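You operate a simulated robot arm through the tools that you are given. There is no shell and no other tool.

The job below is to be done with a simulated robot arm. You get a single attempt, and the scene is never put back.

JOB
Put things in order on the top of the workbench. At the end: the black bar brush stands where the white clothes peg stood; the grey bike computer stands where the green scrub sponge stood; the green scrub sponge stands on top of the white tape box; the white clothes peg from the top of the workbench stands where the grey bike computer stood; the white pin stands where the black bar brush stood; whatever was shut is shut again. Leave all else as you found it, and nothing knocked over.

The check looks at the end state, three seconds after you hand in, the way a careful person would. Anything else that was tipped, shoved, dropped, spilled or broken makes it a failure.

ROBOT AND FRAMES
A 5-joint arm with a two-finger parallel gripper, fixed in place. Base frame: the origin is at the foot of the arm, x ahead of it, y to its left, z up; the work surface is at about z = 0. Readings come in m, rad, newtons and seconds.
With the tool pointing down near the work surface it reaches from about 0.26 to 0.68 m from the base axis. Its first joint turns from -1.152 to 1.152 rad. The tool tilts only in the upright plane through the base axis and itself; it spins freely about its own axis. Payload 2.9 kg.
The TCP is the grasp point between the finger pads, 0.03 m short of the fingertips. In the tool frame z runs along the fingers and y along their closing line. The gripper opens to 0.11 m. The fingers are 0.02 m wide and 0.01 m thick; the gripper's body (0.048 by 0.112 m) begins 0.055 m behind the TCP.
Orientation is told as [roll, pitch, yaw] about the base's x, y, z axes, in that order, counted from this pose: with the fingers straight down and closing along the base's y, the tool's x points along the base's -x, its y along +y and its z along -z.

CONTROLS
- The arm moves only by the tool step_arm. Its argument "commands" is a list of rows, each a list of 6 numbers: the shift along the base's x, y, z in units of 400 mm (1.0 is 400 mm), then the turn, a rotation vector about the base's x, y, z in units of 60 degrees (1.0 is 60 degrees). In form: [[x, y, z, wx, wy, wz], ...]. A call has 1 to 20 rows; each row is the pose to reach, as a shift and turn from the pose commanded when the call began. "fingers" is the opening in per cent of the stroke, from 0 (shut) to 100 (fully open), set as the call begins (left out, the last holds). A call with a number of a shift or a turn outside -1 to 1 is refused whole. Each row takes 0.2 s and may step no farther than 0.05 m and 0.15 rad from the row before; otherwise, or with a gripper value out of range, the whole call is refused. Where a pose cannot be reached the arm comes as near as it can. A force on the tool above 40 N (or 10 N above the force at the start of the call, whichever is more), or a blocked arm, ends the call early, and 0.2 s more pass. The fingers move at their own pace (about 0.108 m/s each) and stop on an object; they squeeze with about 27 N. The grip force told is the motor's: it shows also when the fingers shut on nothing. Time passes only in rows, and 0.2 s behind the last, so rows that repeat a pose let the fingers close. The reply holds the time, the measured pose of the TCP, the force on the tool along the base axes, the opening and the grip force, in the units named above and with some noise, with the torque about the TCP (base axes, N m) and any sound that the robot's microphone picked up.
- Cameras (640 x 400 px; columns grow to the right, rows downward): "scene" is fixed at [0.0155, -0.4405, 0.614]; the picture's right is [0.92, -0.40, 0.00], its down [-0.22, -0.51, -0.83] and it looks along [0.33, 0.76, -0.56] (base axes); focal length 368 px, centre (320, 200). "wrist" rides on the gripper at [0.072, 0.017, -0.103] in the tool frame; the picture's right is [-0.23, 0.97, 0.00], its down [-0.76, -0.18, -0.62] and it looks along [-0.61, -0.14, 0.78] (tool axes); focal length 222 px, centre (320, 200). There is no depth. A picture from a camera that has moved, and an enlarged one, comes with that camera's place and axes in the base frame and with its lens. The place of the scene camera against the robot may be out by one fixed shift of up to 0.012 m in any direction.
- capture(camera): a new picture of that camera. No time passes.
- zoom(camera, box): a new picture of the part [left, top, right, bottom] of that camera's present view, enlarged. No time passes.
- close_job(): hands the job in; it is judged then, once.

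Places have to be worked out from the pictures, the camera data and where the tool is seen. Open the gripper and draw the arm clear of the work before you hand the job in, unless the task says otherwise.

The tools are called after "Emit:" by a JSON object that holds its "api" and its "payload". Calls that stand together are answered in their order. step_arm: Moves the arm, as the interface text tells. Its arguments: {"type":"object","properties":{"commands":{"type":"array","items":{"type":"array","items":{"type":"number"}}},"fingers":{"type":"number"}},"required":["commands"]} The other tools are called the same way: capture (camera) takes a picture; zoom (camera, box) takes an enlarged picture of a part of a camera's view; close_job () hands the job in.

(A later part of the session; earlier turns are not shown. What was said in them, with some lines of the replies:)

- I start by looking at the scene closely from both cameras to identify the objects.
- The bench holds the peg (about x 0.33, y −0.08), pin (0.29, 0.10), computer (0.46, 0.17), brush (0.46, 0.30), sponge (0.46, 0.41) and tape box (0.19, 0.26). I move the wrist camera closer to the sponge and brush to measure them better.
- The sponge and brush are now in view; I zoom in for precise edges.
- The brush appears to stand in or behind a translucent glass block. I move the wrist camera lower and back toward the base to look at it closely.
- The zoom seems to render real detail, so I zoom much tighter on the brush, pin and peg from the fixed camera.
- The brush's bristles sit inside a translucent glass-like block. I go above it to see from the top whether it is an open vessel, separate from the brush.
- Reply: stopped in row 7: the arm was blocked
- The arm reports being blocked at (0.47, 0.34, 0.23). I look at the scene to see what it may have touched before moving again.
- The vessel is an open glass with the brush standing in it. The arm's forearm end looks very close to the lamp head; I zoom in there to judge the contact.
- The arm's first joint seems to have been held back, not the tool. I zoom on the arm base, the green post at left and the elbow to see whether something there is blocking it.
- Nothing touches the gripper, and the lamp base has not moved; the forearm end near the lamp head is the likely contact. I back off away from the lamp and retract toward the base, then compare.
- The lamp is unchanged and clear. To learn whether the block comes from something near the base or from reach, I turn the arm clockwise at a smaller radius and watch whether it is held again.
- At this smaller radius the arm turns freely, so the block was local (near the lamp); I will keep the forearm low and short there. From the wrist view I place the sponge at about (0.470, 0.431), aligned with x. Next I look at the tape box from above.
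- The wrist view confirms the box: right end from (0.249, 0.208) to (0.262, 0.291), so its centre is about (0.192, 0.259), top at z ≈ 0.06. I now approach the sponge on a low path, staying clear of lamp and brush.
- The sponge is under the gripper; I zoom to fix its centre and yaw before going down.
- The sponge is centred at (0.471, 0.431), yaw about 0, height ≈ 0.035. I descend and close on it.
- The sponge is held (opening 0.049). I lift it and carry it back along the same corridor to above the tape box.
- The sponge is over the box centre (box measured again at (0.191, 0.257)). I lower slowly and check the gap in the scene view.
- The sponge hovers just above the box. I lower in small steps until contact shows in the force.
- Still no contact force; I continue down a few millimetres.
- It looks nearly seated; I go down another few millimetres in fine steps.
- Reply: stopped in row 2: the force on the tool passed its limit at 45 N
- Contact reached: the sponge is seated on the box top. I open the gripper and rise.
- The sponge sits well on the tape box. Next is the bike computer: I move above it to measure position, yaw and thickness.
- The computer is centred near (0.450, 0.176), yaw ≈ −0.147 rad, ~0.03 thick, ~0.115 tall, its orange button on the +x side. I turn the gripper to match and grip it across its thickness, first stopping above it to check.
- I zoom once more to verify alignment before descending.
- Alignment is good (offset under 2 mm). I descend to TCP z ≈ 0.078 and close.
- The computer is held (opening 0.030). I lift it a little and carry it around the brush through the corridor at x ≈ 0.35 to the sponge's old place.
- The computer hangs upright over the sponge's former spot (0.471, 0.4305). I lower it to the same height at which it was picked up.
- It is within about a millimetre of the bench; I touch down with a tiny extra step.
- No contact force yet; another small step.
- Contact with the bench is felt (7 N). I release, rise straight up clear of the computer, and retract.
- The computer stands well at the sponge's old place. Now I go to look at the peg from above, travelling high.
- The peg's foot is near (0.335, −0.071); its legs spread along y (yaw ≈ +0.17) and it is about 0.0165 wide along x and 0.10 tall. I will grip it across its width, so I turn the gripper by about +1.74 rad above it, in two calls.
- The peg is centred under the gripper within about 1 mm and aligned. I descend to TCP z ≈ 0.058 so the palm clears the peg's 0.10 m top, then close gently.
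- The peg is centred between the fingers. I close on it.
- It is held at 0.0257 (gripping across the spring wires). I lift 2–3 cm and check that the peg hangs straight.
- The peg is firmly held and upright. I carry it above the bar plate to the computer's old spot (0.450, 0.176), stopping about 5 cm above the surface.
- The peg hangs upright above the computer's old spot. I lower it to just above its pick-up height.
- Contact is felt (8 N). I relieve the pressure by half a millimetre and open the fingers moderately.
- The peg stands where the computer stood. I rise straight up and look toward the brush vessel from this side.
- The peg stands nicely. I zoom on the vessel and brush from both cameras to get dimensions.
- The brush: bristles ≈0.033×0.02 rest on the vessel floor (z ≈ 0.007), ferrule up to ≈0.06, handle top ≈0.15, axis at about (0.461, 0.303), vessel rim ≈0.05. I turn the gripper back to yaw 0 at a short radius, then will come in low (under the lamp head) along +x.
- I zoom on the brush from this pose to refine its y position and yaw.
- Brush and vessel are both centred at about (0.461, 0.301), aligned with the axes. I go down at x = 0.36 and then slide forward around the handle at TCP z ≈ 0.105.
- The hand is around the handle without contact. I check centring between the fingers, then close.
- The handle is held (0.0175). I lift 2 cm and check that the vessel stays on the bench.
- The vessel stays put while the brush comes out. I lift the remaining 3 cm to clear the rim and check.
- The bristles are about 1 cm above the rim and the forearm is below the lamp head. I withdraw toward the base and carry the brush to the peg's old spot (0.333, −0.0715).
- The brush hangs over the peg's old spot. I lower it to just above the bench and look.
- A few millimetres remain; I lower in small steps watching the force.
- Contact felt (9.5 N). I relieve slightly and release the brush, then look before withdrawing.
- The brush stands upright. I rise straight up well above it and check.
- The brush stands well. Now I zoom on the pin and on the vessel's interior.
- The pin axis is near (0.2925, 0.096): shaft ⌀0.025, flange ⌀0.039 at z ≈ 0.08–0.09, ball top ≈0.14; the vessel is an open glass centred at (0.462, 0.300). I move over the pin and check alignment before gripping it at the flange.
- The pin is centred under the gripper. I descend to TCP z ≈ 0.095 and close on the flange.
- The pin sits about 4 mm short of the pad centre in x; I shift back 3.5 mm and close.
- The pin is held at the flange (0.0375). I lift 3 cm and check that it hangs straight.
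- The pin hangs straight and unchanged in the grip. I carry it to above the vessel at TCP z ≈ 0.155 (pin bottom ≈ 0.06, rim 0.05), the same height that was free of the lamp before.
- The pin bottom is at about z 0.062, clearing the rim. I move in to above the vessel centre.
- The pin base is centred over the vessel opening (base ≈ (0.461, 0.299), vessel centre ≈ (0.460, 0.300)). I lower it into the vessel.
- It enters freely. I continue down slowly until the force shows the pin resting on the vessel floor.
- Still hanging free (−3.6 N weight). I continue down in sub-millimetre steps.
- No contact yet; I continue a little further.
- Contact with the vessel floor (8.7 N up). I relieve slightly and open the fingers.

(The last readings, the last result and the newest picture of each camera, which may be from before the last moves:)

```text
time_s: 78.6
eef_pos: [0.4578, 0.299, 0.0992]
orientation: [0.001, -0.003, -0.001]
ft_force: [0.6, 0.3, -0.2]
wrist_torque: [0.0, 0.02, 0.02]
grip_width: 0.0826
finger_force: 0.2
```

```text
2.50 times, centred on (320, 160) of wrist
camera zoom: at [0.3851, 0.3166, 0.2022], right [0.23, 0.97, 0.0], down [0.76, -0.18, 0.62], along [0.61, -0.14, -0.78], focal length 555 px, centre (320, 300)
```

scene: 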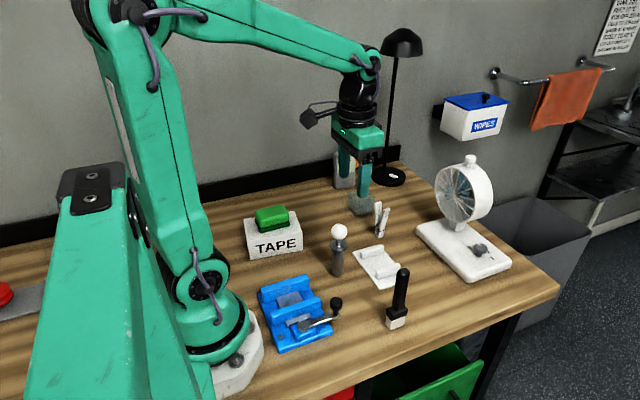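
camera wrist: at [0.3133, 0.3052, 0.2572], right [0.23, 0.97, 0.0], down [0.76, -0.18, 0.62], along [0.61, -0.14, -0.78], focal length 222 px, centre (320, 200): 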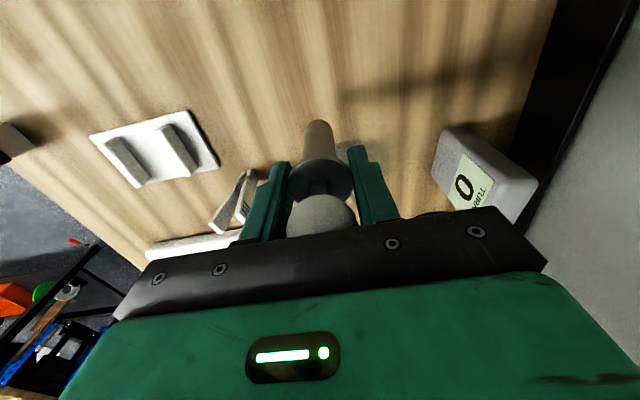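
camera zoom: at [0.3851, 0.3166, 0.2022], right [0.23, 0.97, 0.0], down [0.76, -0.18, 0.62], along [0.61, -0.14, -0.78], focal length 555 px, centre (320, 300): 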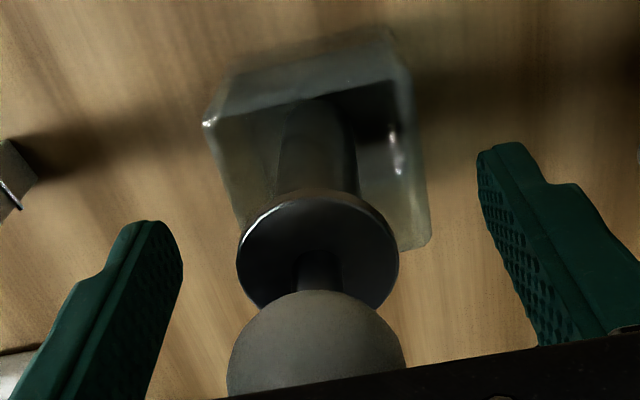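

The pin stands in the vessel and the fingers are clear of it. I back out horizontally along −x (palm is above the ball), then rise.

Emit:
{"api": "step_arm", "payload": {"commands": [[-0.04, 0, 0, 0, 0, 0], [-0.1, 0, 0, 0, 0, 0], [-0.18, 0, 0, 0, 0, 0], [-0.27, 0, 0, 0, 0, 0], [-0.29, 0, 0.1, 0, 0, 0], [-0.29, 0, 0.2, 0, 0, 0], [-0.29, 0, 0.3, 0, 0, 0], [-0.29, 0, 0.4, 0, 0, 0]], "fingers": 75}}

Emit:
{"api": "capture", "payload": {"camera": "scene"}}

Emit:
{"api": "zoom", "payload": {"camera": "scene", "box": [310, 130, 430, 250]}}

Emit:
{"api": "capture", "payload": {"camera": "wrist"}}

```text
time_s: 80.4
eef_pos: [0.3435, 0.2965, 0.26]
orientation: [0.001, -0.005, 0.001]
ft_force: [-0.1, -0.1, -0.5]
wrist_torque: [-0.01, -0.01, 0.02]
grip_width: 0.0825
finger_force: 0.0
```

```text
taken
```

scene: 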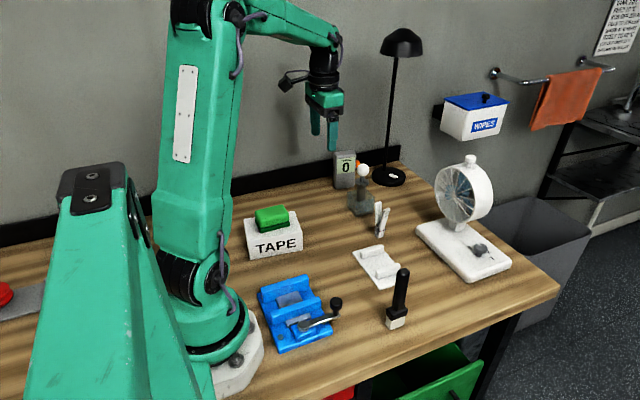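

```text
3.33 times, centred on (370, 190) of scene
camera zoom: at [0.0155, -0.4405, 0.614], right [0.92, -0.4, 0.0], down [-0.22, -0.51, -0.83], along [0.33, 0.76, -0.56], focal length 1226 px, centre (153, 233)
```

zoom: 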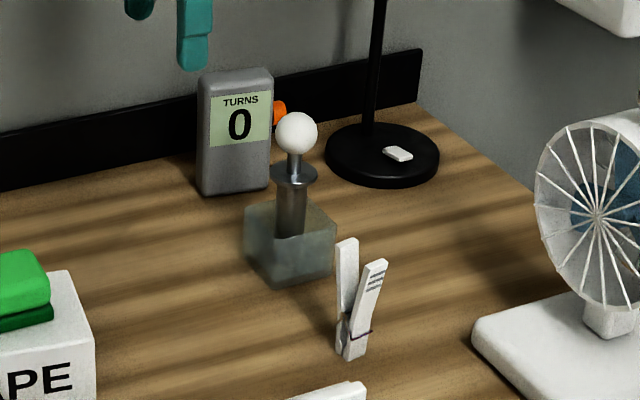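

```text
taken
camera wrist: at [0.2714, 0.314, 0.3639], right [0.23, 0.97, 0.0], down [0.76, -0.18, 0.62], along [0.61, -0.14, -0.78], focal length 222 px, centre (320, 200)
```

wrist: 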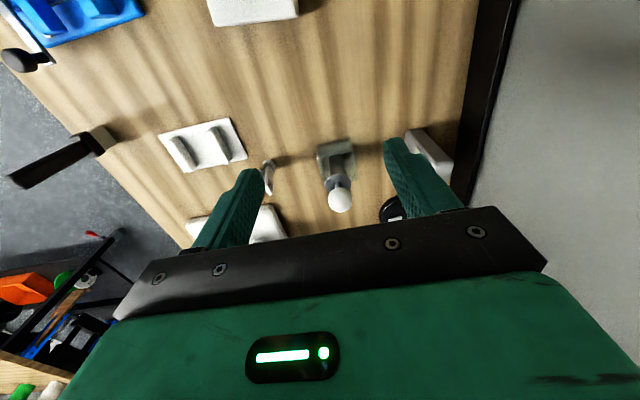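

Everything appears in place. I compare with the first pictures using the same zooms to be sure nothing else moved, including the lamp.

Emit:
{"api": "zoom", "payload": {"camera": "scene", "box": [240, 220, 440, 345]}}

Emit:
{"api": "zoom", "payload": {"camera": "scene", "box": [320, 140, 540, 300]}}

Emit:
{"api": "zoom", "payload": {"camera": "scene", "box": [230, 140, 430, 265]}}

Emit:
{"api": "zoom", "payload": {"camera": "scene", "box": [345, 140, 425, 200]}}

Emit:
{"api": "zoom", "payload": {"camera": "scene", "box": [300, 320, 500, 400]}}

Emit:
{"api": "zoom", "payload": {"camera": "scene", "box": [350, 15, 430, 75]}}

```text
3.20 times, centred on (340, 282) of scene
camera zoom: at [0.0155, -0.4405, 0.614], right [0.92, -0.4, 0.0], down [-0.22, -0.51, -0.83], along [0.33, 0.76, -0.56], focal length 1177 px, centre (256, -64)
```

zoom: 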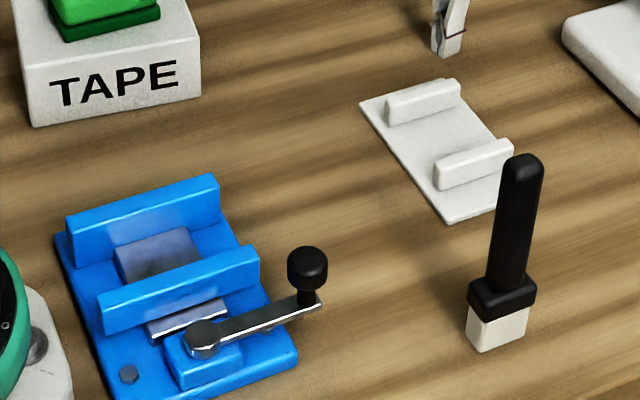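

```text
2.50 times, centred on (430, 220) of scene
camera zoom: at [0.0155, -0.4405, 0.614], right [0.92, -0.4, 0.0], down [-0.22, -0.51, -0.83], along [0.33, 0.76, -0.56], focal length 920 px, centre (45, 150)
```

zoom: 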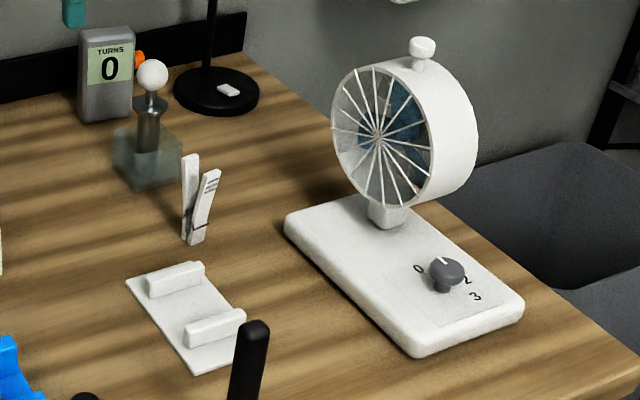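

```text
3.20 times, centred on (330, 202) of scene
camera zoom: at [0.0155, -0.4405, 0.614], right [0.92, -0.4, 0.0], down [-0.22, -0.51, -0.83], along [0.33, 0.76, -0.56], focal length 1177 px, centre (288, 192)
```

zoom: 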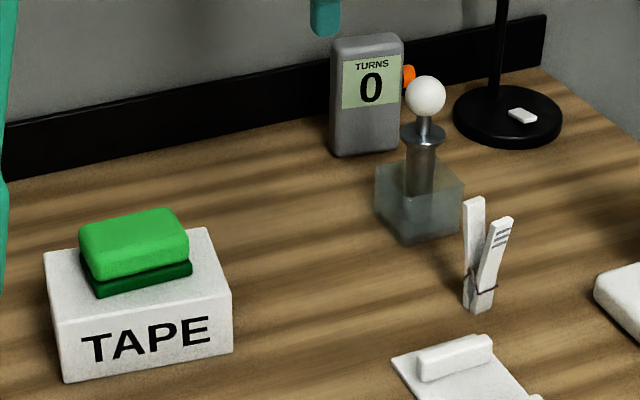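

```text
6.67 times, centred on (385, 170) of scene
camera zoom: at [0.0155, -0.4405, 0.614], right [0.92, -0.4, 0.0], down [-0.22, -0.51, -0.83], along [0.33, 0.76, -0.56], focal length 2452 px, centre (-113, 400)
```

zoom: 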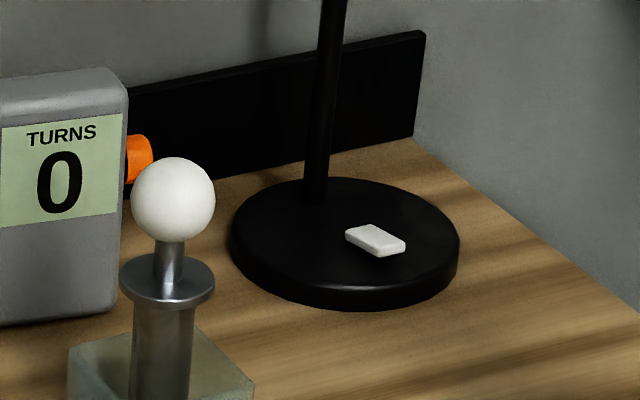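

```text
3.20 times, centred on (400, 360) of scene
camera zoom: at [0.0155, -0.4405, 0.614], right [0.92, -0.4, 0.0], down [-0.22, -0.51, -0.83], along [0.33, 0.76, -0.56], focal length 1177 px, centre (64, -312)
```

zoom: 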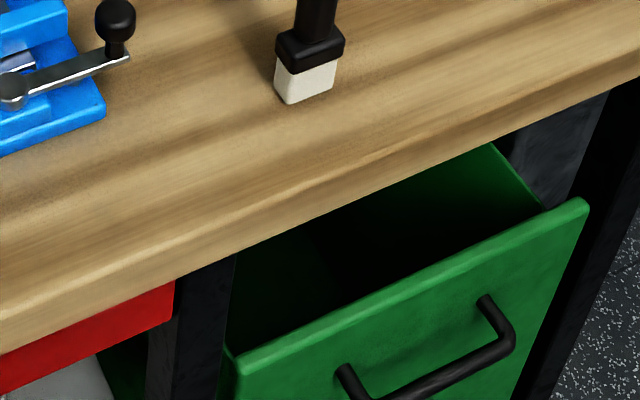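

```text
6.67 times, centred on (390, 45) of scene
camera zoom: at [0.0155, -0.4405, 0.614], right [0.92, -0.4, 0.0], down [-0.22, -0.51, -0.83], along [0.33, 0.76, -0.56], focal length 2452 px, centre (-147, 1233)
```

zoom: 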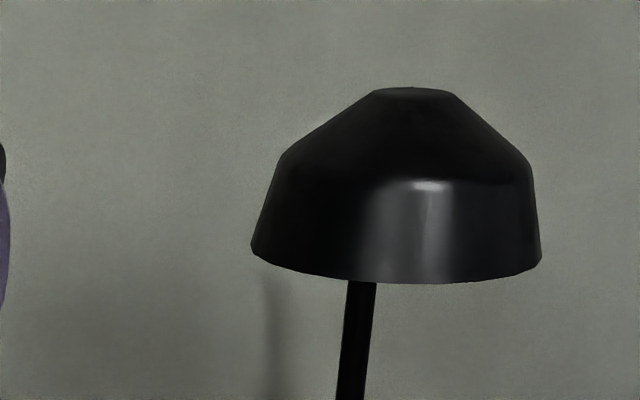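

Peg, computer, sponge, brush and pin are all in their places, and lamp, vise, plate, fan, vessel and drawers match the first pictures. I open fully and draw the arm a little further up and back before handing in.

Emit:
{"api": "step_arm", "payload": {"commands": [[-0.03, -0.02, 0.05, 0, 0, 0], [-0.05, -0.04, 0.1, 0, 0, 0], [-0.05, -0.04, 0.12, 0, 0, 0], [-0.05, -0.04, 0.12, 0, 0, 0], [-0.05, -0.04, 0.12, 0, 0, 0]], "fingers": 100}}

Emit:
{"api": "capture", "payload": {"camera": "scene"}}

```text
time_s: 81.6
eef_pos: [0.3215, 0.2821, 0.3079]
orientation: [0.002, -0.003, 0.001]
ft_force: [1.0, 0.0, -0.5]
wrist_torque: [0.0, -0.04, 0.03]
grip_width: 0.1099
finger_force: 0.0
```

```text
taken
```

scene: 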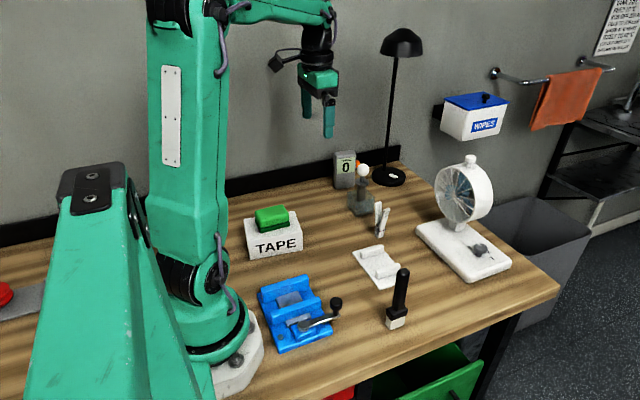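

The gripper is open and clear, and all objects stand where required with nothing else disturbed. I hand the job in.

Emit:
{"api": "close_job", "payload": {}}

```text
The job is handed in.
```

I moved all five things to where you wanted them and handed the job in. I haven't seen the result of the check.

- **Sponge:** it sits on top of the tape box, near the middle.
- **Bike computer:** it stands where the sponge was.
- **Clothes peg:** it stands upright where the bike computer was.
- **Brush:** it stands on its bristles where the peg was.
- **Pin:** it stands where the brush was. The brush had been standing in an open glass, so I put the pin inside that glass and left the glass where it was.

Early on, the arm was stopped once while swinging past the lamp, most likely because the forearm touched the lamp head. Pictures from just after that and from the end show no change in the lamp. The vise, bar plate, fan, glass and drawers also match the first pictures. I opened nothing, and the green drawer was already open, so I left it open.
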